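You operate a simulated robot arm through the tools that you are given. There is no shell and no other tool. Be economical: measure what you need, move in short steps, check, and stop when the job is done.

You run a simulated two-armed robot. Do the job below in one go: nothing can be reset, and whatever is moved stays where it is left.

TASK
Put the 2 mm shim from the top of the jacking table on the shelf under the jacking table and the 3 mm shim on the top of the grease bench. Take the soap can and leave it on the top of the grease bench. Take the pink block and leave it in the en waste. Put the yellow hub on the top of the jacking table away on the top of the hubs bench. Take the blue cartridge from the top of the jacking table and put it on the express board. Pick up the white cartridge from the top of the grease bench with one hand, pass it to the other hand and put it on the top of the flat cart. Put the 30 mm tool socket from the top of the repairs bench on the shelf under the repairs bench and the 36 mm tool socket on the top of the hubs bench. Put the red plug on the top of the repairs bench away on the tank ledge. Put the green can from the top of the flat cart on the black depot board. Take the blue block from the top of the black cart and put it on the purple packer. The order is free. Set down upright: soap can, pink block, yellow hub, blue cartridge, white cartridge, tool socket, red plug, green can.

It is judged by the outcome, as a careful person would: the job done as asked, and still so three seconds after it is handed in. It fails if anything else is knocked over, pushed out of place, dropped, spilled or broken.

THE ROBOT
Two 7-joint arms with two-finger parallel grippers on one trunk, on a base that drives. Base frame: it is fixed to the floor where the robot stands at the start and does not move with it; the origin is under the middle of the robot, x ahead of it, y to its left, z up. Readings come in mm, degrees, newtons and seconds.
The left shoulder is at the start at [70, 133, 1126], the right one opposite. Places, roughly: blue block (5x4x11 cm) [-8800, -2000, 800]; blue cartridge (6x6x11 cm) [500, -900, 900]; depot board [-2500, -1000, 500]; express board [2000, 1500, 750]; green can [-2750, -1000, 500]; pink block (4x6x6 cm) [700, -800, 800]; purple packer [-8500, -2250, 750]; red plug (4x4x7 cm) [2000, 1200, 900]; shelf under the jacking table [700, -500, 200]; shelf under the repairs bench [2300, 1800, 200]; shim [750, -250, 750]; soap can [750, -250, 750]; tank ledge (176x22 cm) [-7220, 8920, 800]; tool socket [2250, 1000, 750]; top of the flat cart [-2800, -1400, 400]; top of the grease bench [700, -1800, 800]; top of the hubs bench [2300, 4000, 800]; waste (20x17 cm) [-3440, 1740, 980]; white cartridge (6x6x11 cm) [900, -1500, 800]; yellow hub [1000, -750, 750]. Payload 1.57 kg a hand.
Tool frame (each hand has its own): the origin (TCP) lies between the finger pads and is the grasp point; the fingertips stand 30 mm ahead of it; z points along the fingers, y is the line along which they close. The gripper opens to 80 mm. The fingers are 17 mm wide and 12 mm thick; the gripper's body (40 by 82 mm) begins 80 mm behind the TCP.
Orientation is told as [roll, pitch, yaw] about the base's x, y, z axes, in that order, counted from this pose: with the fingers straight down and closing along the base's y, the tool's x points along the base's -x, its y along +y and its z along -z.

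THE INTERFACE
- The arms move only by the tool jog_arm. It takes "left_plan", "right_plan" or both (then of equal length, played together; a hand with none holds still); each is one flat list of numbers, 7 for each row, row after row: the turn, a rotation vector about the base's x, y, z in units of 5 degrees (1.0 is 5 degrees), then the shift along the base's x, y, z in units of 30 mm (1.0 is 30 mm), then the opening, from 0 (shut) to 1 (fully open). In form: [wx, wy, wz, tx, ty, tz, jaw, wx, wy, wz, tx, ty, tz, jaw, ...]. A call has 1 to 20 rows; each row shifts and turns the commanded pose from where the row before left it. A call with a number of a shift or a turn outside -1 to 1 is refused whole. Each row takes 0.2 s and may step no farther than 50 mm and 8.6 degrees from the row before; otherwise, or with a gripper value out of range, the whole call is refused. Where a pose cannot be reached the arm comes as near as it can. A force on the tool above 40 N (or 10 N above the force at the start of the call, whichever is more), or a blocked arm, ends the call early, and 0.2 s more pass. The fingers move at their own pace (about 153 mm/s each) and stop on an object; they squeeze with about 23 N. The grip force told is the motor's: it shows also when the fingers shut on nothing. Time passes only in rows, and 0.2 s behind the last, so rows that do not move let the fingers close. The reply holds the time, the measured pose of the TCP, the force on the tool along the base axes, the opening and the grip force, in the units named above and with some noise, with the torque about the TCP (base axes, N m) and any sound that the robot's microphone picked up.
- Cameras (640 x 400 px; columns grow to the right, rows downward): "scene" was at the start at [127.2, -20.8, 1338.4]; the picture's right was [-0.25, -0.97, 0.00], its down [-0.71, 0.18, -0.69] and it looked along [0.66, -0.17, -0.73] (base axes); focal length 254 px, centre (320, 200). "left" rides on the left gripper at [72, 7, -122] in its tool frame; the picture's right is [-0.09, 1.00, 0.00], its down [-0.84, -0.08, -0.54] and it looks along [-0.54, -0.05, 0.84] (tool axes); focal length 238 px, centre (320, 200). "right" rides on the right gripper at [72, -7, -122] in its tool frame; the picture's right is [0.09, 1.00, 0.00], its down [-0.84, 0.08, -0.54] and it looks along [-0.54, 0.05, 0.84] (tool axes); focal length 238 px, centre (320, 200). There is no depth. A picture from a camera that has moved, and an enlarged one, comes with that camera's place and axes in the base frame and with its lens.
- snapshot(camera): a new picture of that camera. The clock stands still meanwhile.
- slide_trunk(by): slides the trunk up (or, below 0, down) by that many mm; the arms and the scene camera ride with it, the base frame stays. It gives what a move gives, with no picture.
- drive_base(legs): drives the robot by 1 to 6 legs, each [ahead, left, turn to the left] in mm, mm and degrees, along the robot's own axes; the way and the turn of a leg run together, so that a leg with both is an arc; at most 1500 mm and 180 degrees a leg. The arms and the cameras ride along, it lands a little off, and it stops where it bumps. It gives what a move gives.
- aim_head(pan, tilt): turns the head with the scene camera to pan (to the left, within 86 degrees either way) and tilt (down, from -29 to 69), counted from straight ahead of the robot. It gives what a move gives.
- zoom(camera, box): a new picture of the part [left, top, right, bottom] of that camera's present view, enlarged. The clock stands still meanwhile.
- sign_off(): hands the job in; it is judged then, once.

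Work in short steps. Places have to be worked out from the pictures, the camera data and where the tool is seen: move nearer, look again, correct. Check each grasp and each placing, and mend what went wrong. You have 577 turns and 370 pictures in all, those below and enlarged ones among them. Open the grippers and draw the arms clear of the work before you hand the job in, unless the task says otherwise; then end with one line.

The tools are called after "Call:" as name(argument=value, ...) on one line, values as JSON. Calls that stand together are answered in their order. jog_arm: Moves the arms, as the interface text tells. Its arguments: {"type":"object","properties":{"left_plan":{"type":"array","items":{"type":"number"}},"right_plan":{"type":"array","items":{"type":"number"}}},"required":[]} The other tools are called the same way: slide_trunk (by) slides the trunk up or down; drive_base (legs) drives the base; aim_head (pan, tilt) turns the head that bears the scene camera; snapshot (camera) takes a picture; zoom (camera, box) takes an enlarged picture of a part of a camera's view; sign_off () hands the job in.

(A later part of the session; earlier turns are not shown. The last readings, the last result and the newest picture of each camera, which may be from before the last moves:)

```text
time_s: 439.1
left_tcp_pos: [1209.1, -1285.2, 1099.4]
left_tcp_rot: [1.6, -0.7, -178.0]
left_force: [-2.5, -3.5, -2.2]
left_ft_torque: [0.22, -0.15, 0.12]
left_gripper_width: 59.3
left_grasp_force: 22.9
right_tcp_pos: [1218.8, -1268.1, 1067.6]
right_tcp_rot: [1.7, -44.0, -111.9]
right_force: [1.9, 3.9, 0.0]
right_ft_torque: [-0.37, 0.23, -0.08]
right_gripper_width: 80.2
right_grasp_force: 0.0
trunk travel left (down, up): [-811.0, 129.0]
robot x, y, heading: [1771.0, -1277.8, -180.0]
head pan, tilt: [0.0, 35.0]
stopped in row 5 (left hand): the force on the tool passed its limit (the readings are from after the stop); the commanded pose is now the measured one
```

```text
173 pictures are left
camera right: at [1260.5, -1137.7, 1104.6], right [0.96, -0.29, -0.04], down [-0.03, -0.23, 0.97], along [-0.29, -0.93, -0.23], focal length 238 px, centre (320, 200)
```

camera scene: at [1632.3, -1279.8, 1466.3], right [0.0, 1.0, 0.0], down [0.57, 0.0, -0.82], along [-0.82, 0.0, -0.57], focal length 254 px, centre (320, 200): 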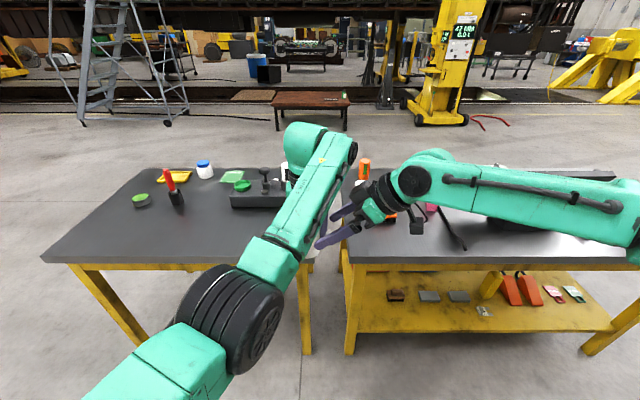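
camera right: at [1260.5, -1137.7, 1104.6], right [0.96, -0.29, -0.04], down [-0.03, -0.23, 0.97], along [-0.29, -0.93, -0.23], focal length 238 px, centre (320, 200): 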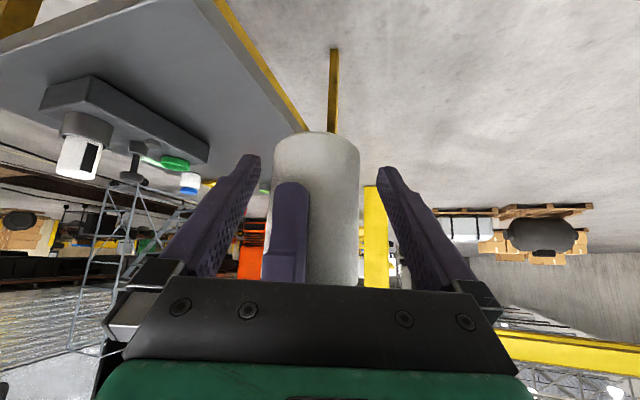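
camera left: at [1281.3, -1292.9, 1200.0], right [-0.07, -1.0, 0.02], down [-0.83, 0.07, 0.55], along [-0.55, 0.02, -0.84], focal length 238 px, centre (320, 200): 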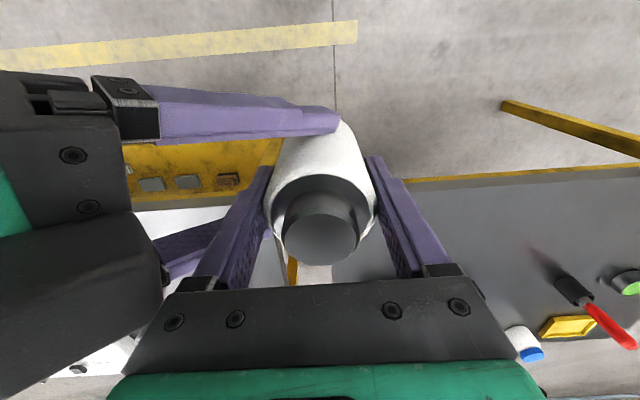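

The right palm meets the left knuckle. Better: tilt the left hand (with the cartridge) 20° so the base swings toward the right hand. I retreat the right, then tilt the left.

Call:
jog_arm(right_plan=[0, 0, 0, 0.27, 0.75, 0.8, 1, 0, 0, 0, 0.27, 0.75, 0.8, 1, 0, 0, 0, 0, 0, 0, 1])

Call:
jog_arm(left_plan=[1, 0, 0, 0, 0, 0, 0, 1, 0, 0, 0, 0, 0, 0, 1, 0, 0, 0, 0, 0, 0, 1, 0, 0, 0, 0, 0, 0])

Call:
snapshot(camera="right")

```text
time_s: 439.9
left_tcp_pos: [1208.8, -1286.6, 1098.1]
left_tcp_rot: [1.5, -0.7, -178.1]
left_force: [0.7, -0.8, -2.0]
left_ft_torque: [-0.02, 0.04, 0.02]
left_gripper_width: 59.2
left_grasp_force: 22.7
right_tcp_pos: [1235.0, -1224.4, 1117.6]
right_tcp_rot: [1.7, -44.0, -111.8]
right_force: [-0.5, -0.4, 0.6]
right_ft_torque: [0.03, 0.0, 0.01]
right_gripper_width: 79.9
right_grasp_force: 0.2
trunk travel left (down, up): [-811.0, 129.0]
robot x, y, heading: [1774.2, -1279.8, -180.1]
head pan, tilt: [0.0, 35.0]
```

```text
time_s: 440.9
left_tcp_pos: [1205.7, -1284.2, 1099.0]
left_tcp_rot: [-18.5, 0.0, -177.9]
left_force: [0.3, 0.0, -2.3]
left_ft_torque: [0.01, -0.01, -0.01]
left_gripper_width: 59.1
left_grasp_force: 23.0
left hand out of reach, approached as far as the arm can: row 3
right_tcp_pos: [1235.9, -1223.1, 1116.7]
right_tcp_rot: [1.7, -44.1, -111.8]
right_force: [0.3, -0.1, -0.5]
right_ft_torque: [0.01, 0.01, 0.05]
right_gripper_width: 80.0
right_grasp_force: 0.0
trunk travel left (down, up): [-811.0, 129.0]
robot x, y, heading: [1773.6, -1280.9, -180.1]
head pan, tilt: [0.0, 35.0]
```

```text
172 pictures are left
camera right: at [1277.9, -1093.7, 1153.4], right [0.96, -0.29, -0.04], down [-0.02, -0.23, 0.97], along [-0.29, -0.93, -0.23], focal length 238 px, centre (320, 200)
```

right: 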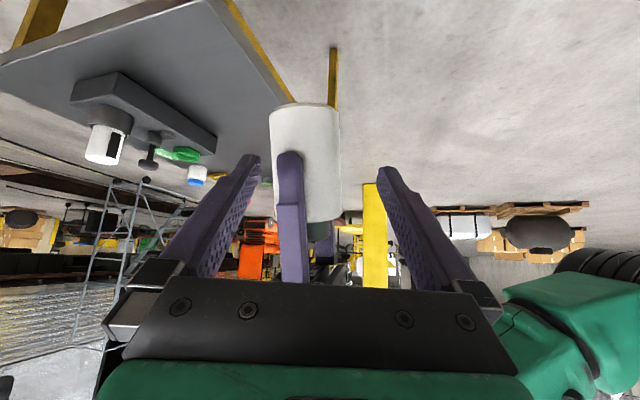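

Call:
jog_arm(right_plan=[0, 0, 0, -0.4, -0.4, -0.5, 1, 0, 0, 0, -0.28, -0.48, -0.6, 1])

Call:
snapshot(camera="right")

```text
time_s: 441.5
left_tcp_pos: [1203.5, -1285.0, 1097.2]
left_tcp_rot: [-18.6, 0.0, -177.9]
left_force: [-0.9, -1.0, -2.1]
left_ft_torque: [0.01, 0.0, 0.0]
left_gripper_width: 59.2
left_grasp_force: 22.7
right_tcp_pos: [1213.9, -1252.1, 1083.4]
right_tcp_rot: [1.6, -44.0, -112.0]
right_force: [0.8, 0.1, 0.0]
right_ft_torque: [-0.02, -0.01, 0.03]
right_gripper_width: 80.1
right_grasp_force: 0.1
trunk travel left (down, up): [-811.0, 129.0]
robot x, y, heading: [1772.7, -1278.8, -180.1]
head pan, tilt: [0.0, 35.0]
```

```text
171 pictures are left
camera right: at [1256.2, -1121.3, 1119.8], right [0.96, -0.29, -0.04], down [-0.03, -0.23, 0.97], along [-0.29, -0.93, -0.23], focal length 238 px, centre (320, 200)
```

right: 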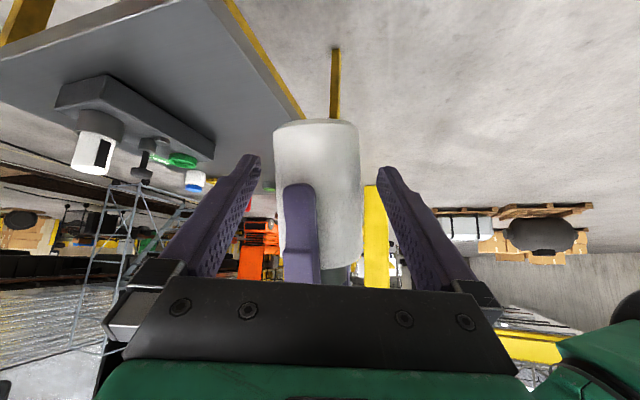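

Call:
jog_arm(right_plan=[0, 0, 0, -0.22, -0.5, -0.6, 1, 0, 0, 0, -0.05, -0.13, -0.15, 1])

Call:
snapshot(camera="right")

Call:
snapshot(camera="left")

```text
time_s: 442.1
left_tcp_pos: [1205.7, -1283.6, 1099.4]
left_tcp_rot: [-18.5, 0.0, -178.0]
left_force: [0.8, -0.1, -1.6]
left_ft_torque: [-0.01, -0.01, -0.01]
left_gripper_width: 59.2
left_grasp_force: 23.0
right_tcp_pos: [1214.6, -1263.7, 1065.9]
right_tcp_rot: [1.4, -44.2, -111.9]
right_force: [-0.7, -1.2, -0.1]
right_ft_torque: [0.04, -0.02, -0.03]
right_gripper_width: 80.0
right_grasp_force: 0.0
right hand out of reach, approached as far as the arm can: row 1, 2
trunk travel left (down, up): [-811.0, 129.0]
robot x, y, heading: [1768.9, -1278.6, -180.2]
head pan, tilt: [0.0, 35.0]
```

```text
170 pictures are left
camera right: at [1257.5, -1133.7, 1100.8], right [0.96, -0.29, -0.04], down [-0.02, -0.23, 0.97], along [-0.29, -0.93, -0.23], focal length 238 px, centre (320, 200)
```

right: 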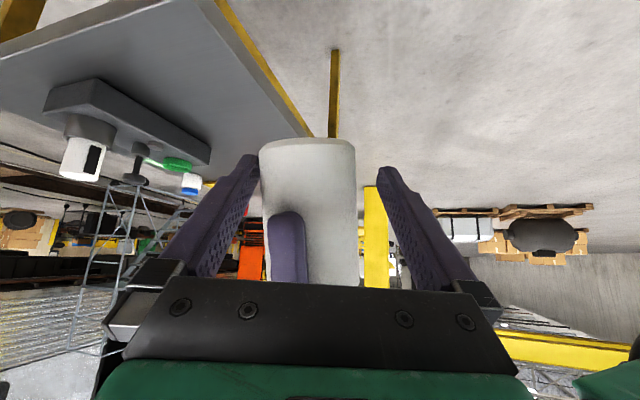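

```text
169 pictures are left
camera left: at [1277.9, -1326.0, 1211.5], right [-0.06, -0.95, -0.32], down [-0.83, -0.13, 0.54], along [-0.55, 0.29, -0.78], focal length 238 px, centre (320, 200)
```

left: 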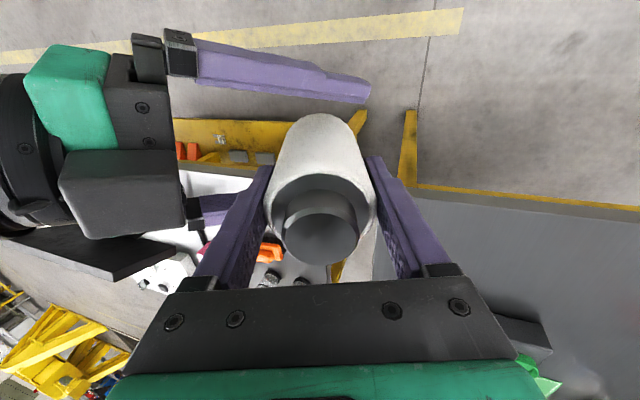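

No contact now, and the fingers reach 18 mm past the axis, gripping ~20 mm above the base. I close the right hand.

Call:
jog_arm(right_plan=[0, 0, 0, 0, 0, 0, 0.75, 0, 0, 0, 0, 0, 0, 0.5, 0, 0, 0, 0, 0, 0, 0, 0, 0, 0, 0, 0, 0, 0])

Call:
snapshot(camera="right")

```text
time_s: 443.1
left_tcp_pos: [1206.9, -1286.1, 1098.4]
left_tcp_rot: [-18.2, 0.1, -177.8]
left_force: [13.3, -17.4, 0.5]
left_ft_torque: [-0.97, -0.83, 0.07]
left_gripper_width: 59.5
left_grasp_force: 23.0
right_tcp_pos: [1213.1, -1260.9, 1064.0]
right_tcp_rot: [1.4, -44.2, -111.9]
right_force: [-11.5, 16.4, 0.0]
right_ft_torque: [0.41, 0.38, -0.51]
right_gripper_width: 58.9
right_grasp_force: 22.5
trunk travel left (down, up): [-811.0, 129.0]
robot x, y, heading: [1773.8, -1277.3, -180.0]
head pan, tilt: [0.0, 35.0]
```

```text
168 pictures are left
camera right: at [1257.0, -1132.6, 1101.0], right [0.95, -0.29, -0.05], down [-0.02, -0.23, 0.97], along [-0.3, -0.93, -0.23], focal length 238 px, centre (320, 200)
```

right: 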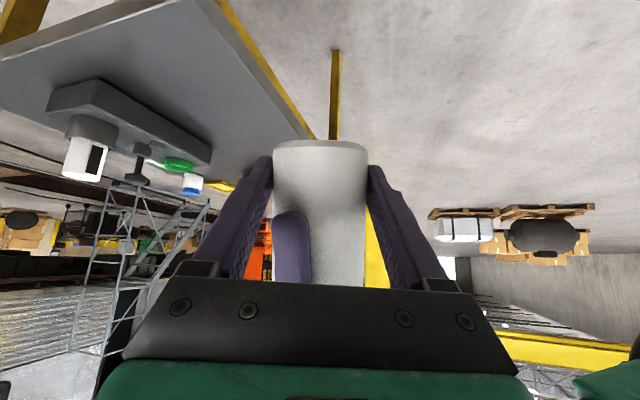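

Right grips the full diameter (58.9 mm). I open the left slightly and check that the right holds.

Call:
jog_arm(left_plan=[0, 0, 0, 0, 0, 0, 0.8, 0, 0, 0, 0, 0, 0, 0.84])

Call:
snapshot(camera="left")

```text
time_s: 443.7
left_tcp_pos: [1205.2, -1284.1, 1099.1]
left_tcp_rot: [-18.6, -0.1, -178.1]
left_force: [10.1, -6.4, 1.8]
left_ft_torque: [0.02, -0.14, -0.43]
left_gripper_width: 62.2
left_grasp_force: 0.1
right_tcp_pos: [1214.9, -1264.0, 1064.1]
right_tcp_rot: [1.7, -44.1, -111.8]
right_force: [-9.7, 6.5, -2.9]
right_ft_torque: [-0.18, -0.22, 0.16]
right_gripper_width: 55.5
right_grasp_force: 23.1
trunk travel left (down, up): [-811.0, 129.0]
robot x, y, heading: [1774.0, -1281.6, -180.0]
head pan, tilt: [0.0, 35.0]
```

```text
167 pictures are left
camera left: at [1278.0, -1325.7, 1211.6], right [-0.06, -0.95, -0.32], down [-0.83, -0.13, 0.54], along [-0.55, 0.3, -0.78], focal length 238 px, centre (320, 200)
```

left: 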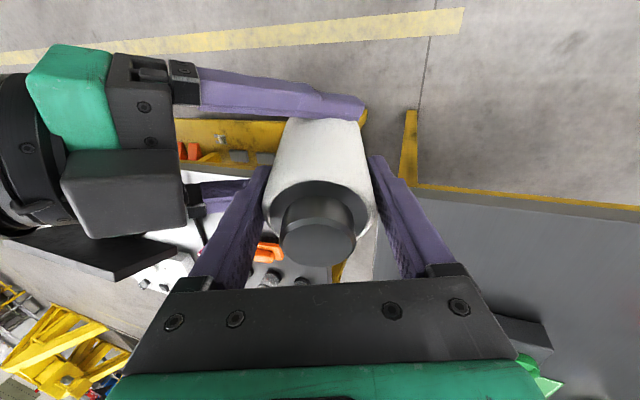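

Call:
snapshot(camera="right")

Call:
zoom(camera="left", box=[180, 60, 420, 290])

```text
166 pictures are left
camera right: at [1257.8, -1133.9, 1100.8], right [0.96, -0.29, -0.04], down [-0.02, -0.23, 0.97], along [-0.29, -0.93, -0.23], focal length 238 px, centre (320, 200)
```

right: 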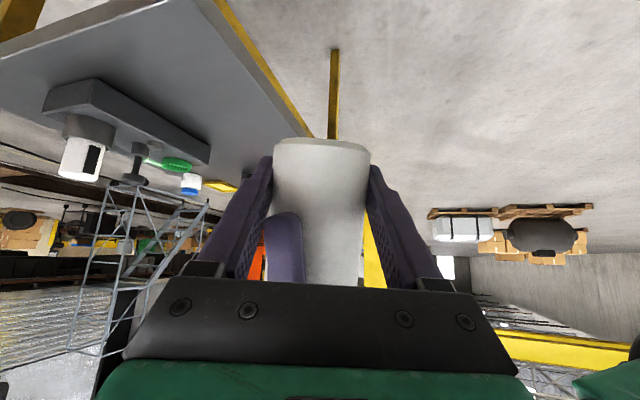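

```text
1.74 times, centred on (300, 175) of left
camera zoom: at [1278.0, -1325.7, 1211.6], right [-0.06, -0.95, -0.32], down [-0.83, -0.13, 0.54], along [-0.55, 0.3, -0.78], focal length 414 px, centre (355, 244)
```

zoom: 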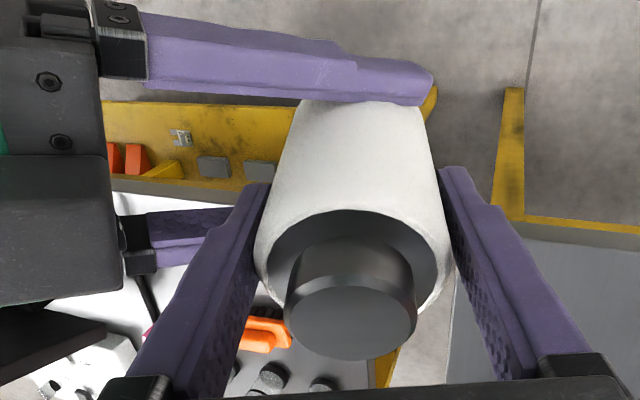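

The right finger reaches past the far side. I withdraw the left hand upward along its own axis.

Call:
jog_arm(left_plan=[0, 0, 0, -0.1, -0.1, 0.3, 0.84, 0, 0, 0, -0.1, -0.15, 0.45, 0.86])

Call:
snapshot(camera="left")

```text
time_s: 444.3
left_tcp_pos: [1200.0, -1291.4, 1122.6]
left_tcp_rot: [-18.6, -0.2, -177.9]
left_force: [0.4, -0.2, 0.2]
left_ft_torque: [0.02, 0.0, 0.01]
left_gripper_width: 68.9
left_grasp_force: 0.1
right_tcp_pos: [1216.7, -1264.5, 1063.8]
right_tcp_rot: [1.8, -44.0, -111.9]
right_force: [-0.4, -0.4, -1.8]
right_ft_torque: [0.05, -0.04, 0.01]
right_gripper_width: 55.3
right_grasp_force: 22.5
trunk travel left (down, up): [-811.0, 129.0]
robot x, y, heading: [1770.3, -1279.6, -179.9]
head pan, tilt: [0.0, 35.0]
```

```text
164 pictures are left
camera left: at [1271.4, -1333.7, 1234.5], right [-0.06, -0.95, -0.32], down [-0.83, -0.13, 0.54], along [-0.55, 0.29, -0.78], focal length 238 px, centre (320, 200)
```

left: 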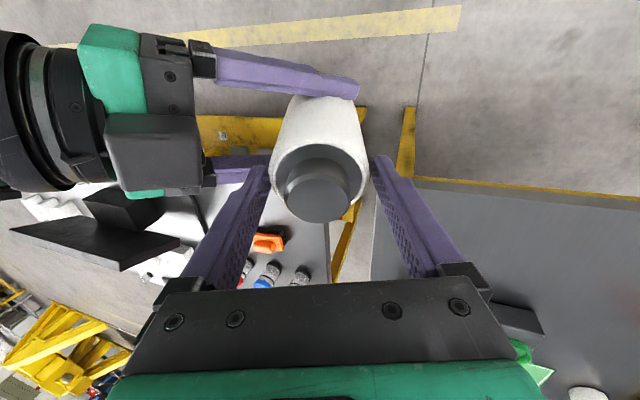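

The right hand holds it alone. I withdraw the left fully.

Call:
jog_arm(left_plan=[0, 0, 0, 0, -0.32, 0.94, 1, 0, 0, 0, 0, -0.32, 0.94, 1, 0, 0, 0, 0, -0.4, 0.9, 1, 0, 0, 0, 0, -1, 0, 1, 0, 0, 0, 0, -1, 0, 1, 0, 0, 0, 0, -1, 0, 1, 0, 0, 0, 0, -1, 0, 1])

Call:
snapshot(camera="right")

Call:
snapshot(camera="left")

```text
time_s: 445.9
left_tcp_pos: [1195.9, -1443.7, 1204.5]
left_tcp_rot: [-18.5, 0.0, -178.0]
left_force: [-0.2, -0.6, -0.5]
left_ft_torque: [0.0, 0.02, 0.0]
left_gripper_width: 79.9
left_grasp_force: 0.1
left hand out of reach, approached as far as the arm can: row 1
right_tcp_pos: [1214.9, -1265.1, 1065.3]
right_tcp_rot: [1.5, -43.9, -111.7]
right_force: [-0.3, -0.6, -1.9]
right_ft_torque: [0.06, -0.01, 0.0]
right_gripper_width: 55.5
right_grasp_force: 23.0
trunk travel left (down, up): [-811.0, 129.0]
robot x, y, heading: [1775.5, -1279.7, -180.0]
head pan, tilt: [0.0, 35.0]
```

```text
163 pictures are left
camera right: at [1257.5, -1134.9, 1101.1], right [0.96, -0.29, -0.05], down [-0.02, -0.23, 0.97], along [-0.29, -0.93, -0.23], focal length 238 px, centre (320, 200)
```

right: 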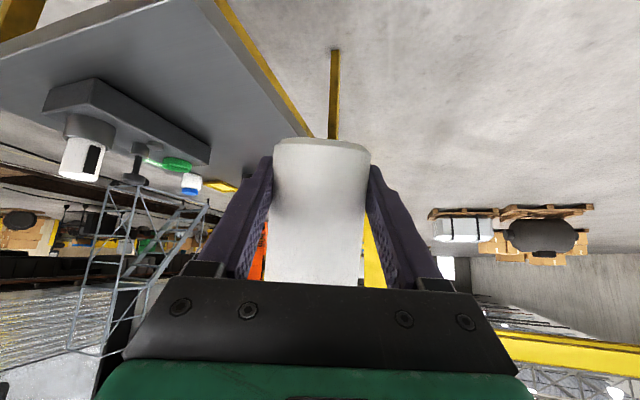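

```text
162 pictures are left
camera left: at [1267.3, -1486.4, 1317.7], right [-0.06, -0.95, -0.32], down [-0.83, -0.13, 0.54], along [-0.55, 0.3, -0.78], focal length 238 px, centre (320, 200)
```

left: 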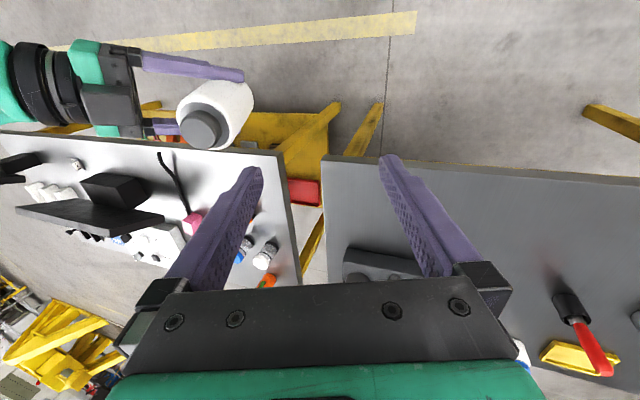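

Pass complete. I rotate the right hand ~18° further so that the cartridge is upright, drawing it in a little.

Call:
jog_arm(right_plan=[-0.94, 0.34, 0, 0.4, 0.7, 0.3, 0, -0.94, 0.34, 0, 0.4, 0.7, 0.3, 0, -0.94, 0.34, 0, 0.4, 0.7, 0.3, 0, -0.56, 0.2, 0, 0, 0.7, 0, 0])

Call:
snapshot(camera="scene")

Call:
snapshot(camera="right")

```text
time_s: 446.9
left_tcp_pos: [1195.8, -1441.0, 1206.0]
left_tcp_rot: [-18.4, 0.0, -177.9]
left_force: [-0.1, 0.0, -0.4]
left_ft_torque: [0.0, 0.01, 0.01]
left_gripper_width: 79.9
left_grasp_force: 0.1
right_tcp_pos: [1250.7, -1176.8, 1090.7]
right_tcp_rot: [2.8, -62.2, -112.8]
right_force: [0.1, -0.8, -2.0]
right_ft_torque: [-0.01, -0.02, 0.0]
right_gripper_width: 55.3
right_grasp_force: 23.2
trunk travel left (down, up): [-811.0, 129.0]
robot x, y, heading: [1770.8, -1283.5, -180.0]
head pan, tilt: [0.0, 35.0]
```

```text
161 pictures are left
camera scene: at [1632.9, -1278.4, 1466.3], right [0.0, 1.0, 0.0], down [0.57, 0.0, -0.82], along [-0.82, 0.0, -0.57], focal length 254 px, centre (320, 200)
```

scene: 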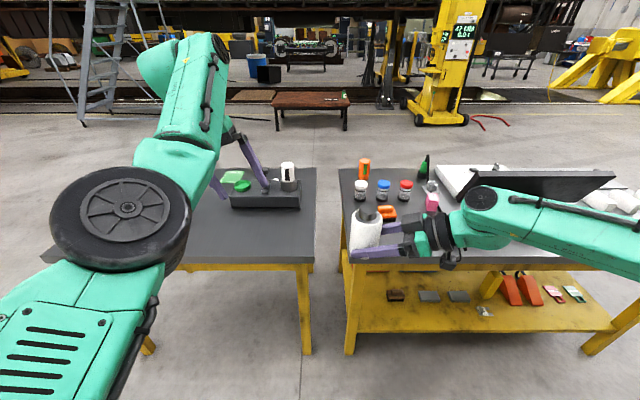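

```text
160 pictures are left
camera right: at [1295.1, -1042.8, 1083.6], right [0.95, -0.31, -0.06], down [0.08, 0.07, 0.99], along [-0.3, -0.95, 0.09], focal length 238 px, centre (320, 200)
```

right: 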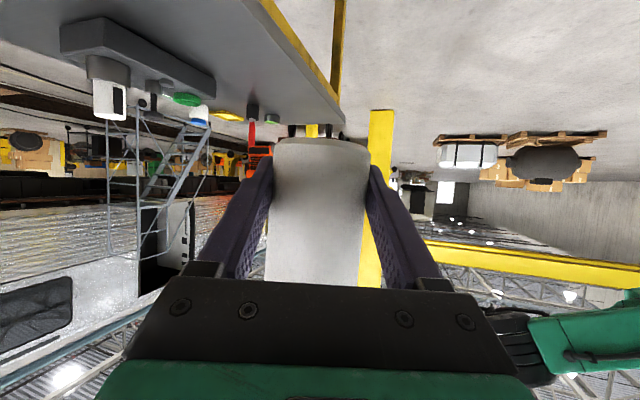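

The cartridge is upright in the right hand. I drive round the south end and toward the flat cart, stopping about 1 m short.

Call:
drive_base(legs=[[0, 1500, 0], [1500, 0, 0], [1200, 0, 0], [0, -1400, 0]])

Call:
aim_head(pan=0, tilt=30)

Call:
snapshot(camera="scene")

```text
time_s: 473.6
left_tcp_pos: [-1503.4, -1544.9, 1205.0]
left_tcp_rot: [-18.5, 0.1, -178.2]
left_force: [-0.4, 0.8, 0.4]
left_ft_torque: [-0.02, 0.01, -0.02]
left_gripper_width: 80.3
left_grasp_force: 0.1
right_tcp_pos: [-1447.0, -1282.8, 1090.3]
right_tcp_rot: [2.8, -62.0, -113.2]
right_force: [-0.2, 0.1, -1.8]
right_ft_torque: [0.0, -0.06, -0.02]
right_gripper_width: 55.4
right_grasp_force: 23.2
trunk travel left (down, up): [-811.0, 129.0]
robot x, y, heading: [-925.3, -1386.1, 179.7]
head pan, tilt: [0.0, 35.0]
```

```text
time_s: 474.3
left_tcp_pos: [-1503.1, -1544.4, 1205.5]
left_tcp_rot: [-18.5, -0.1, -178.2]
left_force: [0.6, -0.2, -0.4]
left_ft_torque: [-0.02, 0.0, -0.02]
left_gripper_width: 80.0
left_grasp_force: 0.1
right_tcp_pos: [-1446.9, -1280.4, 1091.2]
right_tcp_rot: [2.9, -61.9, -113.2]
right_force: [0.3, -0.2, -2.2]
right_ft_torque: [0.01, -0.04, -0.02]
right_gripper_width: 55.1
right_grasp_force: 22.9
trunk travel left (down, up): [-811.0, 129.0]
robot x, y, heading: [-923.1, -1383.3, 179.8]
head pan, tilt: [0.0, 30.0]
```

```text
159 pictures are left
camera scene: at [-1067.5, -1384.7, 1474.1], right [0.0, 1.0, 0.0], down [0.5, 0.0, -0.87], along [-0.87, 0.0, -0.5], focal length 254 px, centre (320, 200)
```

scene: 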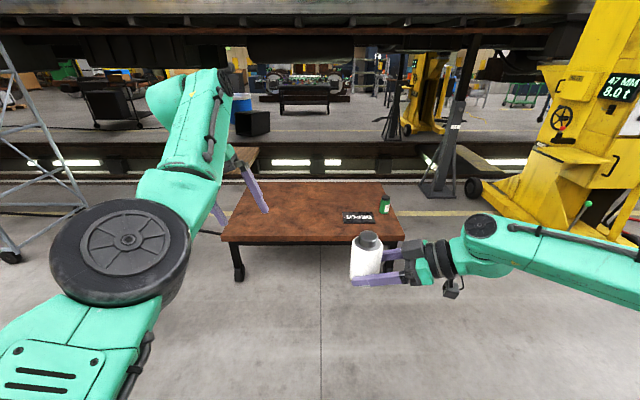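

The flat cart top is z≈432, near edge x≈-2360; the DEPOT board and green can are at its right part. I drive to the cart's middle-left for the white cartridge.

Call:
drive_base(legs=[[0, 170, 0], [1000, 0, 0]])

Call:
slide_trunk(by=-400)

Call:
aim_head(pan=-10, tilt=35)

Call:
snapshot(camera="scene")

```text
time_s: 480.5
left_tcp_pos: [-2500.8, -1710.7, 1204.8]
left_tcp_rot: [-18.5, -0.2, -178.4]
left_force: [0.1, -0.2, 1.3]
left_ft_torque: [0.01, 0.02, -0.01]
left_gripper_width: 79.9
left_grasp_force: 0.1
right_tcp_pos: [-2444.3, -1447.4, 1091.2]
right_tcp_rot: [2.8, -62.1, -113.2]
right_force: [0.5, -0.4, -1.7]
right_ft_torque: [0.04, -0.01, -0.02]
right_gripper_width: 55.0
right_grasp_force: 23.2
trunk travel left (down, up): [-811.0, 129.0]
robot x, y, heading: [-1923.5, -1550.9, 179.7]
head pan, tilt: [0.0, 30.0]
```

```text
time_s: 484.3
left_tcp_pos: [-2501.0, -1711.3, 805.6]
left_tcp_rot: [-18.6, 0.0, -178.3]
left_force: [1.0, -0.4, 0.1]
left_ft_torque: [0.04, -0.01, 0.04]
left_gripper_width: 80.2
left_grasp_force: 0.1
right_tcp_pos: [-2444.7, -1447.8, 692.4]
right_tcp_rot: [3.0, -62.0, -113.2]
right_force: [0.9, -0.2, -2.5]
right_ft_torque: [0.02, -0.01, -0.02]
right_gripper_width: 55.4
right_grasp_force: 23.3
trunk travel left (down, up): [-411.0, 529.0]
robot x, y, heading: [-1925.2, -1549.3, 179.7]
head pan, tilt: [0.0, 30.0]
```

```text
time_s: 485.1
left_tcp_pos: [-2500.4, -1710.7, 804.7]
left_tcp_rot: [-18.4, 0.0, -178.3]
left_force: [0.1, 0.5, 0.4]
left_ft_torque: [0.0, -0.01, 0.04]
left_gripper_width: 80.0
left_grasp_force: 0.1
right_tcp_pos: [-2443.1, -1448.0, 691.7]
right_tcp_rot: [2.9, -62.0, -113.3]
right_force: [-0.1, -1.1, -1.8]
right_ft_torque: [0.03, 0.0, 0.0]
right_gripper_width: 55.3
right_grasp_force: 23.0
trunk travel left (down, up): [-411.0, 529.0]
robot x, y, heading: [-1918.6, -1550.1, 179.7]
head pan, tilt: [-10.0, 35.0]
```

```text
158 pictures are left
camera scene: at [-2061.1, -1535.6, 1066.3], right [0.18, 0.98, 0.0], down [0.56, -0.1, -0.82], along [-0.81, 0.15, -0.57], focal length 254 px, centre (320, 200)
```

scene: 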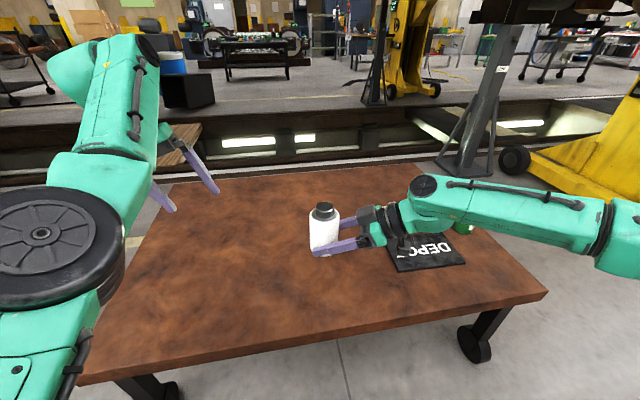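

Call:
slide_trunk(by=-200)

Call:
snapshot(camera="scene")

Call:
snapshot(camera="right")

```text
time_s: 487.2
left_tcp_pos: [-2500.7, -1709.8, 606.1]
left_tcp_rot: [-18.4, 0.1, -178.3]
left_force: [0.8, 0.0, 0.3]
left_ft_torque: [-0.01, -0.01, -0.01]
left_gripper_width: 79.9
left_grasp_force: 0.1
right_tcp_pos: [-2442.8, -1447.2, 490.4]
right_tcp_rot: [2.9, -62.0, -113.2]
right_force: [-0.1, -0.4, -2.8]
right_ft_torque: [0.05, 0.0, -0.01]
right_gripper_width: 55.2
right_grasp_force: 22.9
trunk travel left (down, up): [-211.0, 729.0]
robot x, y, heading: [-1926.1, -1549.7, 179.9]
head pan, tilt: [-10.0, 35.0]
```

```text
157 pictures are left
camera scene: at [-2060.8, -1535.6, 866.4], right [0.18, 0.98, 0.0], down [0.56, -0.1, -0.82], along [-0.81, 0.15, -0.57], focal length 254 px, centre (320, 200)
```

scene: 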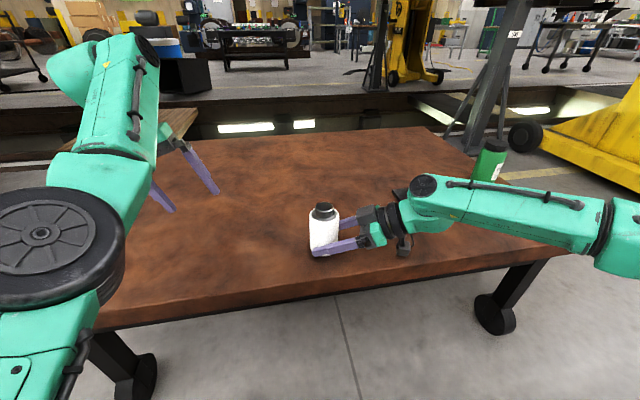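

```text
156 pictures are left
camera right: at [-2398.7, -1312.8, 483.9], right [0.95, -0.31, -0.06], down [0.08, 0.06, 0.99], along [-0.31, -0.95, 0.08], focal length 238 px, centre (320, 200)
```

right: 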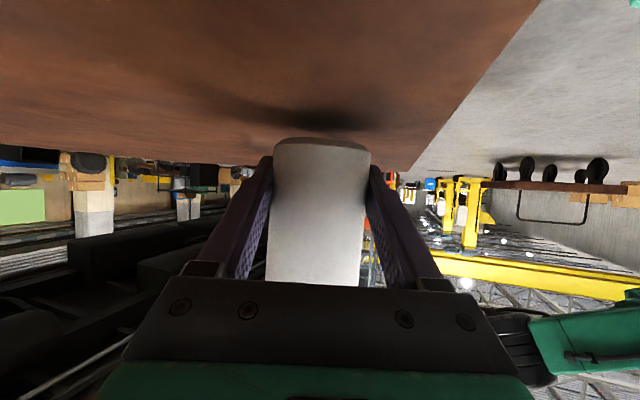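

Call:
zoom(camera="scene", box=[270, 190, 390, 270])

Call:
slide_trunk(by=-15)

```text
5.00 times, centred on (330, 230) of scene
camera zoom: at [-2060.8, -1535.6, 866.4], right [0.18, 0.98, 0.0], down [0.56, -0.1, -0.82], along [-0.81, 0.15, -0.57], focal length 1272 px, centre (270, 50)
```

zoom: 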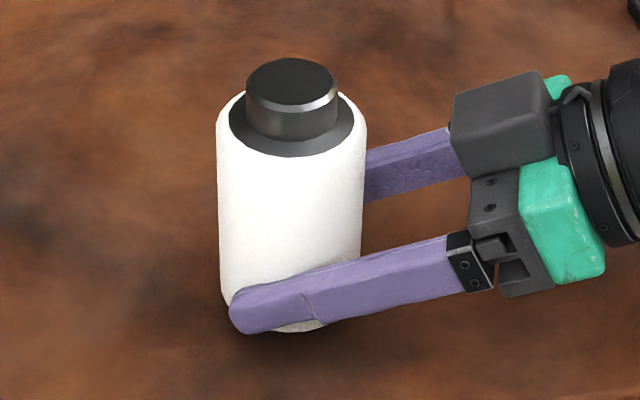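

```text
time_s: 487.9
left_tcp_pos: [-2501.0, -1710.5, 589.7]
left_tcp_rot: [-18.5, -0.1, -178.3]
left_force: [-0.4, -0.2, 0.3]
left_ft_torque: [0.01, 0.01, 0.01]
left_gripper_width: 79.6
left_grasp_force: 0.0
right_tcp_pos: [-2443.9, -1448.2, 478.9]
right_tcp_rot: [2.4, -62.2, -112.8]
right_force: [-2.7, -1.0, 7.5]
right_ft_torque: [-0.09, 0.34, 0.01]
right_gripper_width: 55.1
right_grasp_force: 23.1
trunk travel left (down, up): [-196.0, 744.0]
robot x, y, heading: [-1921.9, -1551.3, 179.4]
head pan, tilt: [-10.0, 35.0]
```

The cartridge touches the cart, upright. I release.

Call:
jog_arm(right_plan=[0, 0, 0, 0, 0, 0, 0.8, 0, 0, 0, 0, 0, 0, 1, 0, 0, 0, 0, 0, 0, 1])

Call:
zoom(camera="scene", box=[270, 190, 390, 270])

```text
time_s: 488.6
left_tcp_pos: [-2500.8, -1711.6, 589.2]
left_tcp_rot: [-18.4, -0.1, -178.3]
left_force: [-0.1, -0.3, 0.3]
left_ft_torque: [-0.02, 0.02, 0.02]
left_gripper_width: 79.9
left_grasp_force: 0.0
right_tcp_pos: [-2443.1, -1447.2, 476.9]
right_tcp_rot: [3.0, -61.9, -113.2]
right_force: [-0.1, -0.8, -0.7]
right_ft_torque: [-0.04, -0.03, 0.0]
right_gripper_width: 80.1
right_grasp_force: 0.0
trunk travel left (down, up): [-196.0, 744.0]
robot x, y, heading: [-1923.9, -1548.4, 179.6]
head pan, tilt: [-10.0, 35.0]
```

```text
5.00 times, centred on (330, 230) of scene
camera zoom: at [-2060.7, -1535.6, 851.4], right [0.18, 0.98, 0.0], down [0.56, -0.1, -0.82], along [-0.81, 0.15, -0.57], focal length 1272 px, centre (270, 50)
```

zoom: 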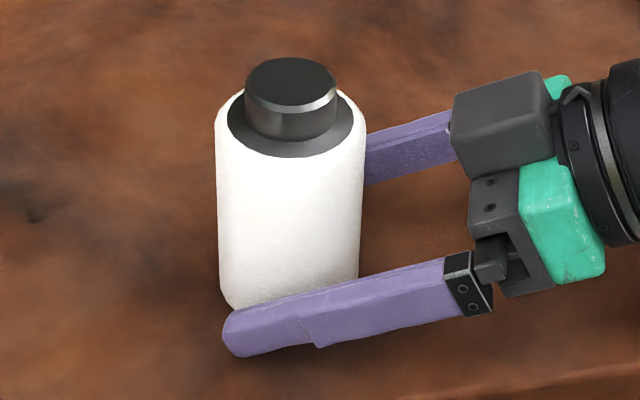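

Standing. I withdraw the right hand backwards along its pointing direction.

Call:
jog_arm(right_plan=[0, 0, 0, 0.37, 0.9, 0.1, 1, 0, 0, 0, 0.37, 0.9, 0.1, 1, 0, 0, 0, 0.37, 0.9, 0.2, 1, 0, 0, 0, 0.37, 0.9, 0.3, 1])

Call:
snapshot(camera="scene")

```text
time_s: 489.6
left_tcp_pos: [-2500.3, -1710.5, 590.1]
left_tcp_rot: [-18.5, -0.2, -178.3]
left_force: [-0.5, 0.0, 1.0]
left_ft_torque: [0.01, -0.02, -0.04]
left_gripper_width: 79.8
left_grasp_force: 0.2
right_tcp_pos: [-2398.8, -1339.5, 496.6]
right_tcp_rot: [2.9, -62.0, -113.2]
right_force: [-0.1, -0.7, 0.0]
right_ft_torque: [0.0, -0.01, -0.02]
right_gripper_width: 80.0
right_grasp_force: 0.0
trunk travel left (down, up): [-196.0, 744.0]
robot x, y, heading: [-1924.2, -1555.3, 179.7]
head pan, tilt: [-10.0, 35.0]
```

```text
153 pictures are left
camera scene: at [-2060.6, -1535.6, 851.4], right [0.18, 0.98, 0.0], down [0.56, -0.1, -0.82], along [-0.81, 0.15, -0.57], focal length 254 px, centre (320, 200)
```

scene: 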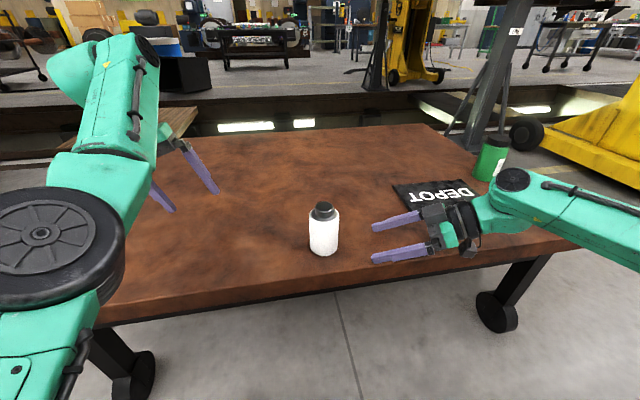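

White cartridge done. I raise the trunk, back off, and return the right hand to a straight-down pose.

Call:
slide_trunk(by=350)

Call:
drive_base(legs=[[-250, 0, 0]])

Call:
jog_arm(right_plan=[0.92, -0.39, 0, 0, 0, 0, 1, 0.92, -0.39, 0, 0, 0, 0, 1, 0.92, -0.39, 0, 0, 0, 0, 1, 0.92, -0.39, 0, 0, 0, 0, 1, 0.92, -0.39, 0, 0, 0, 0, 1, 0.92, -0.39, 0, 0, 0, 0, 1, 0.92, -0.39, 0, 0, 0, 0, 1, 0.92, -0.39, 0, 0, 0, 0, 1, 0.92, -0.39, 0, 0, 0, 0, 1, 0.92, -0.39, 0, 0, 0, 0, 1, 0.92, -0.39, 0, 0, 0, 0, 1, 0.92, -0.39, 0, 0, 0, 0, 1, 0.37, -0.16, 0, 0, 0, 0, 1], left_plan=[-0.93, 0, 0, 0, 0, 0, 1, -0.93, 0, 0, 0, 0, 0, 1, -0.93, 0, 0, 0, 0, 0, 1, -0.93, 0, 0, 0, 0, 0, 1, 0, 0, 0, 0, 0, 0, 1, 0, 0, 0, 0, 0, 0, 1, 0, 0, 0, 0, 0, 0, 1, 0, 0, 0, 0, 0, 0, 1, 0, 0, 0, 0, 0, 0, 1, 0, 0, 0, 0, 0, 0, 1, 0, 0, 0, 0, 0, 0, 1, 0, 0, 0, 0, 0, 0, 1, 0, 0, 0, 0, 0, 0, 1])

```text
time_s: 493.1
left_tcp_pos: [-2501.4, -1710.8, 940.6]
left_tcp_rot: [-18.5, -0.2, -178.3]
left_force: [0.2, -0.2, -0.5]
left_ft_torque: [0.02, 0.0, 0.01]
left_gripper_width: 80.2
left_grasp_force: 0.1
right_tcp_pos: [-2399.3, -1340.1, 847.4]
right_tcp_rot: [2.9, -62.1, -113.2]
right_force: [0.3, 0.5, 1.4]
right_ft_torque: [0.04, 0.06, 0.02]
right_gripper_width: 80.0
right_grasp_force: 0.0
trunk travel left (down, up): [-546.0, 394.0]
robot x, y, heading: [-1925.7, -1550.7, 180.0]
head pan, tilt: [-10.0, 35.0]
```

```text
time_s: 494.9
left_tcp_pos: [-2250.2, -1712.0, 939.9]
left_tcp_rot: [-18.5, -0.1, -178.2]
left_force: [0.1, 0.1, 0.4]
left_ft_torque: [0.01, 0.03, 0.01]
left_gripper_width: 79.8
left_grasp_force: 0.1
right_tcp_pos: [-2150.1, -1342.1, 847.5]
right_tcp_rot: [2.9, -62.0, -113.1]
right_force: [-0.2, -0.6, 0.1]
right_ft_torque: [-0.02, -0.01, -0.01]
right_gripper_width: 80.0
right_grasp_force: 0.2
trunk travel left (down, up): [-546.0, 394.0]
robot x, y, heading: [-1673.5, -1551.1, 179.8]
head pan, tilt: [-10.0, 35.0]
```

```text
time_s: 497.7
left_tcp_pos: [-2250.4, -1713.7, 940.4]
left_tcp_rot: [0.1, -0.7, -178.3]
left_force: [-0.6, 0.3, 0.1]
left_ft_torque: [0.02, 0.01, 0.01]
left_gripper_width: 79.8
left_grasp_force: 0.0
right_tcp_pos: [-2149.9, -1340.8, 847.3]
right_tcp_rot: [2.7, 0.0, -113.0]
right_force: [-0.2, -0.2, -0.4]
right_ft_torque: [0.02, 0.02, 0.0]
right_gripper_width: 80.2
right_grasp_force: 0.1
trunk travel left (down, up): [-546.0, 394.0]
robot x, y, heading: [-1672.1, -1554.0, 179.8]
head pan, tilt: [-10.0, 35.0]
```

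Call:
jog_arm(right_plan=[0.21, 0.5, -1, 0, 0, 0, 1, 0, 0, -1, 0, 0, 0, 1, 0, 0, -1, 0, 0, 0, 1, 0, 0, -1, 0, 0, 0, 1, 0, 0, -1, 0, 0, 0, 1, 0, 0, -1, 0, 0, 0, 1, 0, 0, -1, 0, 0, 0, 1, 0, 0, -1, 0, 0, 0, 1, 0, 0, -1, 0, 0, 0, 1, 0, 0, -1, 0, 0, 0, 1, 0, 0, -1, 0, 0, 0, 1, 0, 0, -1, 0, 0, 0, 1, 0, 0, -1, 0, 0, 0, 1, 0, 0, -0.4, 0, 0, 0, 1])

Call:
drive_base(legs=[[0, -1190, 0], [0, 0, 90], [0, -800, 0]])

Call:
aim_head(pan=0, tilt=45)

Call:
snapshot(camera="scene")

```text
time_s: 500.7
left_tcp_pos: [-2251.4, -1711.8, 941.1]
left_tcp_rot: [0.0, -0.6, -178.3]
left_force: [-0.4, -0.3, 0.1]
left_ft_torque: [0.01, -0.02, 0.0]
left_gripper_width: 80.0
left_grasp_force: 0.0
right_tcp_pos: [-2150.2, -1341.6, 847.8]
right_tcp_rot: [0.0, -0.3, 179.8]
right_force: [-0.1, 1.0, -0.1]
right_ft_torque: [-0.04, -0.02, -0.05]
right_gripper_width: 80.1
right_grasp_force: 0.1
trunk travel left (down, up): [-546.0, 394.0]
robot x, y, heading: [-1675.3, -1551.5, 179.5]
head pan, tilt: [-10.0, 35.0]
```

```text
time_s: 514.4
left_tcp_pos: [-2310.4, -929.8, 940.4]
left_tcp_rot: [0.0, -0.6, -88.8]
left_force: [1.2, 1.0, 0.3]
left_ft_torque: [0.0, -0.02, 0.01]
left_gripper_width: 80.1
left_grasp_force: 0.1
right_tcp_pos: [-2680.1, -824.6, 847.6]
right_tcp_rot: [0.0, -0.3, -90.5]
right_force: [0.2, 0.6, -0.3]
right_ft_torque: [-0.04, 0.02, 0.0]
right_gripper_width: 80.1
right_grasp_force: 0.0
trunk travel left (down, up): [-546.0, 394.0]
robot x, y, heading: [-2464.5, -353.7, -90.8]
head pan, tilt: [-10.0, 35.0]
```

```text
time_s: 515.1
left_tcp_pos: [-2309.4, -929.0, 941.3]
left_tcp_rot: [0.1, -0.6, -88.8]
left_force: [-0.2, 0.2, 0.1]
left_ft_torque: [-0.02, 0.02, 0.0]
left_gripper_width: 79.9
left_grasp_force: 0.1
right_tcp_pos: [-2679.7, -824.6, 848.4]
right_tcp_rot: [0.0, -0.3, -90.5]
right_force: [0.9, 0.2, 0.1]
right_ft_torque: [0.0, -0.01, 0.01]
right_gripper_width: 79.9
right_grasp_force: 0.2
trunk travel left (down, up): [-546.0, 394.0]
robot x, y, heading: [-2465.1, -353.6, -90.6]
head pan, tilt: [0.0, 45.0]
```

```text
152 pictures are left
camera scene: at [-2467.4, -483.6, 1186.6], right [-1.0, 0.01, 0.0], down [0.01, 0.71, -0.71], along [-0.01, -0.71, -0.71], focal length 254 px, centre (320, 200)
```

scene: 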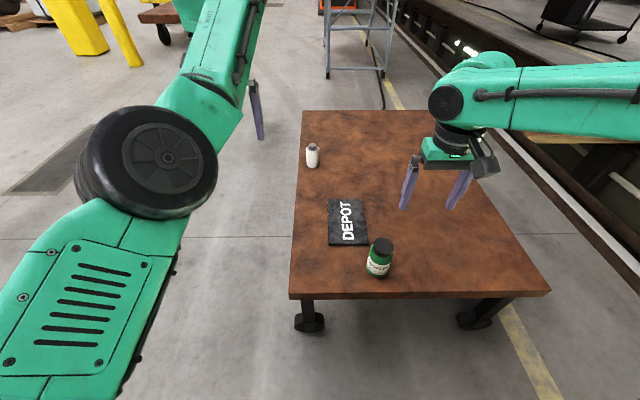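

The view is clear: can at ≈(-2651,-882), board x -2656…-2506, y -1229…-996. I check the can's size.

Call:
zoom(camera="scene", box=[320, 185, 440, 300])

Call:
drive_base(legs=[[55, 0, 0.6]])

Call:
slide_trunk(by=-160)

Call:
snapshot(camera="right")

```text
3.48 times, centred on (380, 242) of scene
camera zoom: at [-2467.4, -483.6, 1186.6], right [-1.0, 0.01, 0.0], down [0.01, 0.71, -0.71], along [-0.01, -0.71, -0.71], focal length 885 px, centre (111, 52)
```

zoom: 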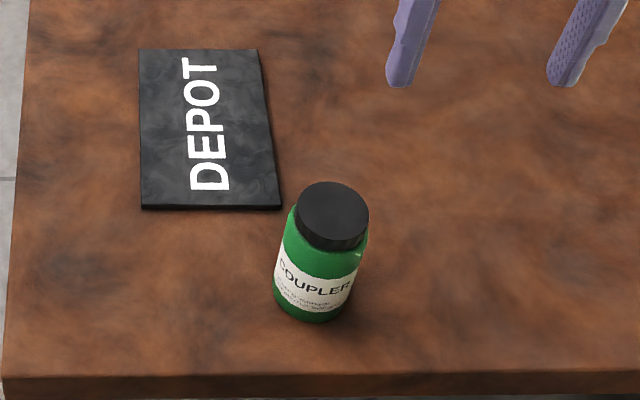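

```text
time_s: 516.1
left_tcp_pos: [-2305.1, -983.5, 940.2]
left_tcp_rot: [0.1, -0.5, -88.3]
left_force: [0.4, 0.1, 0.5]
left_ft_torque: [0.0, 0.0, 0.04]
left_gripper_width: 80.1
left_grasp_force: 0.1
right_tcp_pos: [-2675.9, -881.7, 848.7]
right_tcp_rot: [0.0, -0.2, -90.0]
right_force: [-0.1, -0.2, 0.2]
right_ft_torque: [0.05, 0.0, -0.01]
right_gripper_width: 79.9
right_grasp_force: 0.1
trunk travel left (down, up): [-546.0, 394.0]
robot x, y, heading: [-2461.7, -406.4, -90.1]
head pan, tilt: [0.0, 45.0]
```

```text
time_s: 517.9
left_tcp_pos: [-2303.9, -981.8, 780.8]
left_tcp_rot: [0.0, -0.5, -88.1]
left_force: [-0.5, 0.7, 0.0]
left_ft_torque: [0.0, 0.02, 0.04]
left_gripper_width: 80.0
left_grasp_force: 0.1
right_tcp_pos: [-2676.0, -882.3, 687.4]
right_tcp_rot: [0.1, -0.3, -89.9]
right_force: [0.4, 0.8, -0.4]
right_ft_torque: [-0.02, 0.0, 0.0]
right_gripper_width: 80.2
right_grasp_force: 0.1
trunk travel left (down, up): [-386.0, 554.0]
robot x, y, heading: [-2466.0, -406.0, -90.2]
head pan, tilt: [0.0, 45.0]
```

```text
150 pictures are left
camera right: at [-2681.5, -809.3, 808.7], right [1.0, 0.09, 0.0], down [0.08, -0.83, 0.55], along [0.05, -0.54, -0.84], focal length 238 px, centre (320, 200)
```

right: 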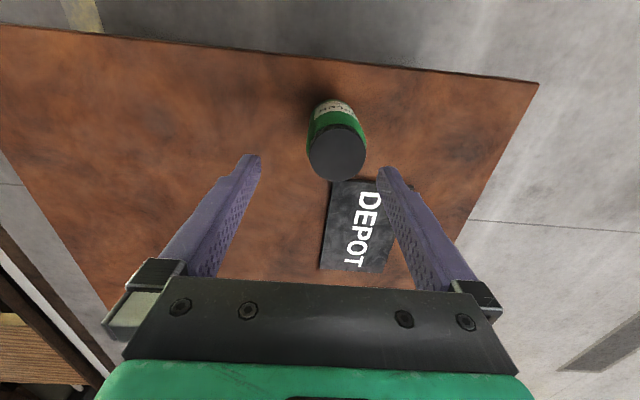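

Can lid centre ≈(-2657,-895), top z≈585. I lower a bit more, shift and check.

Call:
jog_arm(right_plan=[0, 0, 0, 0.65, -0.4, 0, 1, 0, 0, 0, 0, 0, 0, 1])

Call:
slide_trunk(by=-50)

Call:
snapshot(camera="right")

```text
time_s: 518.5
left_tcp_pos: [-2305.8, -981.8, 780.5]
left_tcp_rot: [0.1, -0.7, -88.2]
left_force: [-0.3, -0.9, -0.6]
left_ft_torque: [-0.03, 0.02, 0.0]
left_gripper_width: 80.0
left_grasp_force: 0.2
right_tcp_pos: [-2655.9, -892.9, 688.8]
right_tcp_rot: [0.1, -0.1, -90.0]
right_force: [0.6, 0.5, 0.0]
right_ft_torque: [-0.03, -0.01, 0.01]
right_gripper_width: 79.8
right_grasp_force: 0.0
trunk travel left (down, up): [-386.0, 554.0]
robot x, y, heading: [-2466.2, -401.7, -90.1]
head pan, tilt: [0.0, 45.0]
```

```text
time_s: 519.5
left_tcp_pos: [-2303.7, -982.0, 730.3]
left_tcp_rot: [0.1, -0.6, -88.2]
left_force: [1.0, -0.5, 0.9]
left_ft_torque: [0.0, 0.0, -0.05]
left_gripper_width: 80.0
left_grasp_force: 0.2
right_tcp_pos: [-2656.0, -893.6, 637.9]
right_tcp_rot: [0.0, -0.2, -90.2]
right_force: [0.1, -0.3, -0.1]
right_ft_torque: [-0.02, 0.03, 0.01]
right_gripper_width: 80.1
right_grasp_force: 0.1
trunk travel left (down, up): [-336.0, 604.0]
robot x, y, heading: [-2464.9, -404.5, -90.3]
head pan, tilt: [0.0, 45.0]
```

```text
149 pictures are left
camera right: at [-2662.4, -821.1, 758.5], right [1.0, 0.09, 0.0], down [0.08, -0.83, 0.55], along [0.05, -0.54, -0.84], focal length 238 px, centre (320, 200)
```

right: 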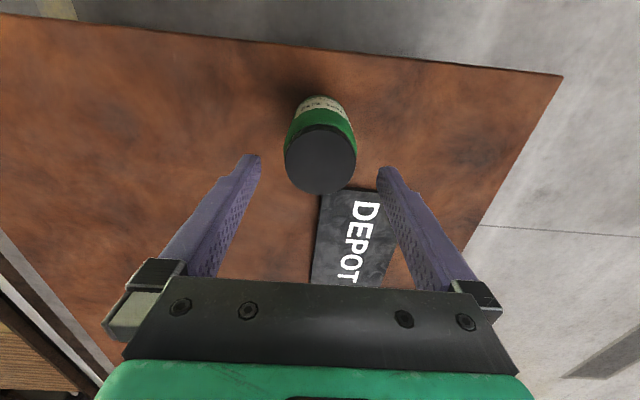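

Call:
jog_arm(right_plan=[0, 0, 0, 0, -0.17, -0.9, 1, 0, 0, 0, 0, 0, -0.9, 1, 0, 0, 0, 0, 0, -0.9, 1])

Call:
snapshot(camera="right")

```text
time_s: 520.2
left_tcp_pos: [-2304.6, -982.2, 730.5]
left_tcp_rot: [0.0, -0.6, -88.3]
left_force: [0.4, -0.2, 0.1]
left_ft_torque: [0.0, -0.01, 0.02]
left_gripper_width: 80.2
left_grasp_force: 0.1
right_tcp_pos: [-2656.7, -898.3, 555.4]
right_tcp_rot: [0.0, -0.2, -89.9]
right_force: [-0.4, 0.4, 0.0]
right_ft_torque: [-0.03, -0.03, 0.01]
right_gripper_width: 79.9
right_grasp_force: 0.2
trunk travel left (down, up): [-336.0, 604.0]
robot x, y, heading: [-2465.1, -401.0, -90.3]
head pan, tilt: [0.0, 45.0]
```

```text
148 pictures are left
camera right: at [-2662.6, -827.1, 676.4], right [1.0, 0.09, 0.0], down [0.08, -0.83, 0.55], along [0.05, -0.54, -0.84], focal length 238 px, centre (320, 200)
```

right: 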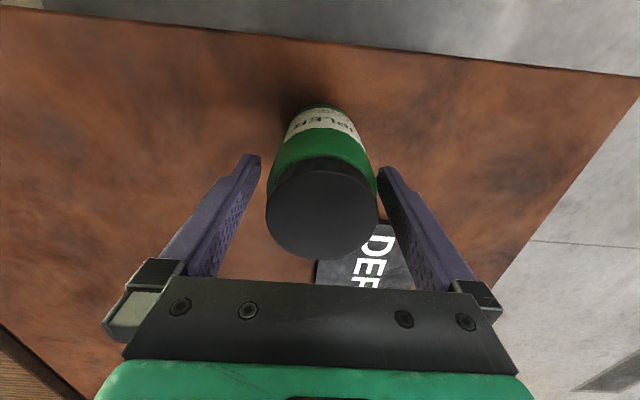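

Call:
jog_arm(right_plan=[0, 0, 0, 0.08, 0, -0.6, 1, 0, 0, 0, 0, 0, -0.4, 1, 0, 0, 0, 0, 0, 0, 0.6, 0, 0, 0, 0, 0, 0, 0])

Call:
snapshot(camera="right")

```text
time_s: 521.2
left_tcp_pos: [-2304.5, -982.0, 729.7]
left_tcp_rot: [0.1, -0.7, -88.2]
left_force: [-0.8, 0.5, 0.3]
left_ft_torque: [0.01, -0.04, 0.0]
left_gripper_width: 80.1
left_grasp_force: 0.2
right_tcp_pos: [-2654.1, -898.5, 527.2]
right_tcp_rot: [0.0, -0.2, -90.0]
right_force: [0.0, -0.7, 2.6]
right_ft_torque: [0.1, 0.03, -0.02]
right_gripper_width: 62.5
right_grasp_force: 22.4
trunk travel left (down, up): [-336.0, 604.0]
robot x, y, heading: [-2467.7, -405.9, -90.1]
head pan, tilt: [0.0, 45.0]
```

```text
147 pictures are left
camera right: at [-2660.1, -826.5, 647.6], right [1.0, 0.09, 0.0], down [0.08, -0.83, 0.55], along [0.05, -0.54, -0.84], focal length 238 px, centre (320, 200)
```

right: 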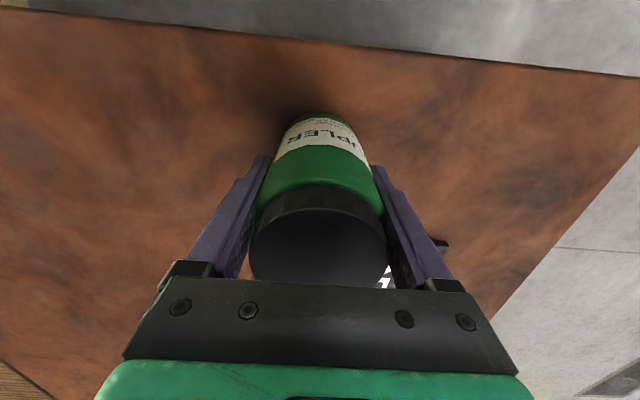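

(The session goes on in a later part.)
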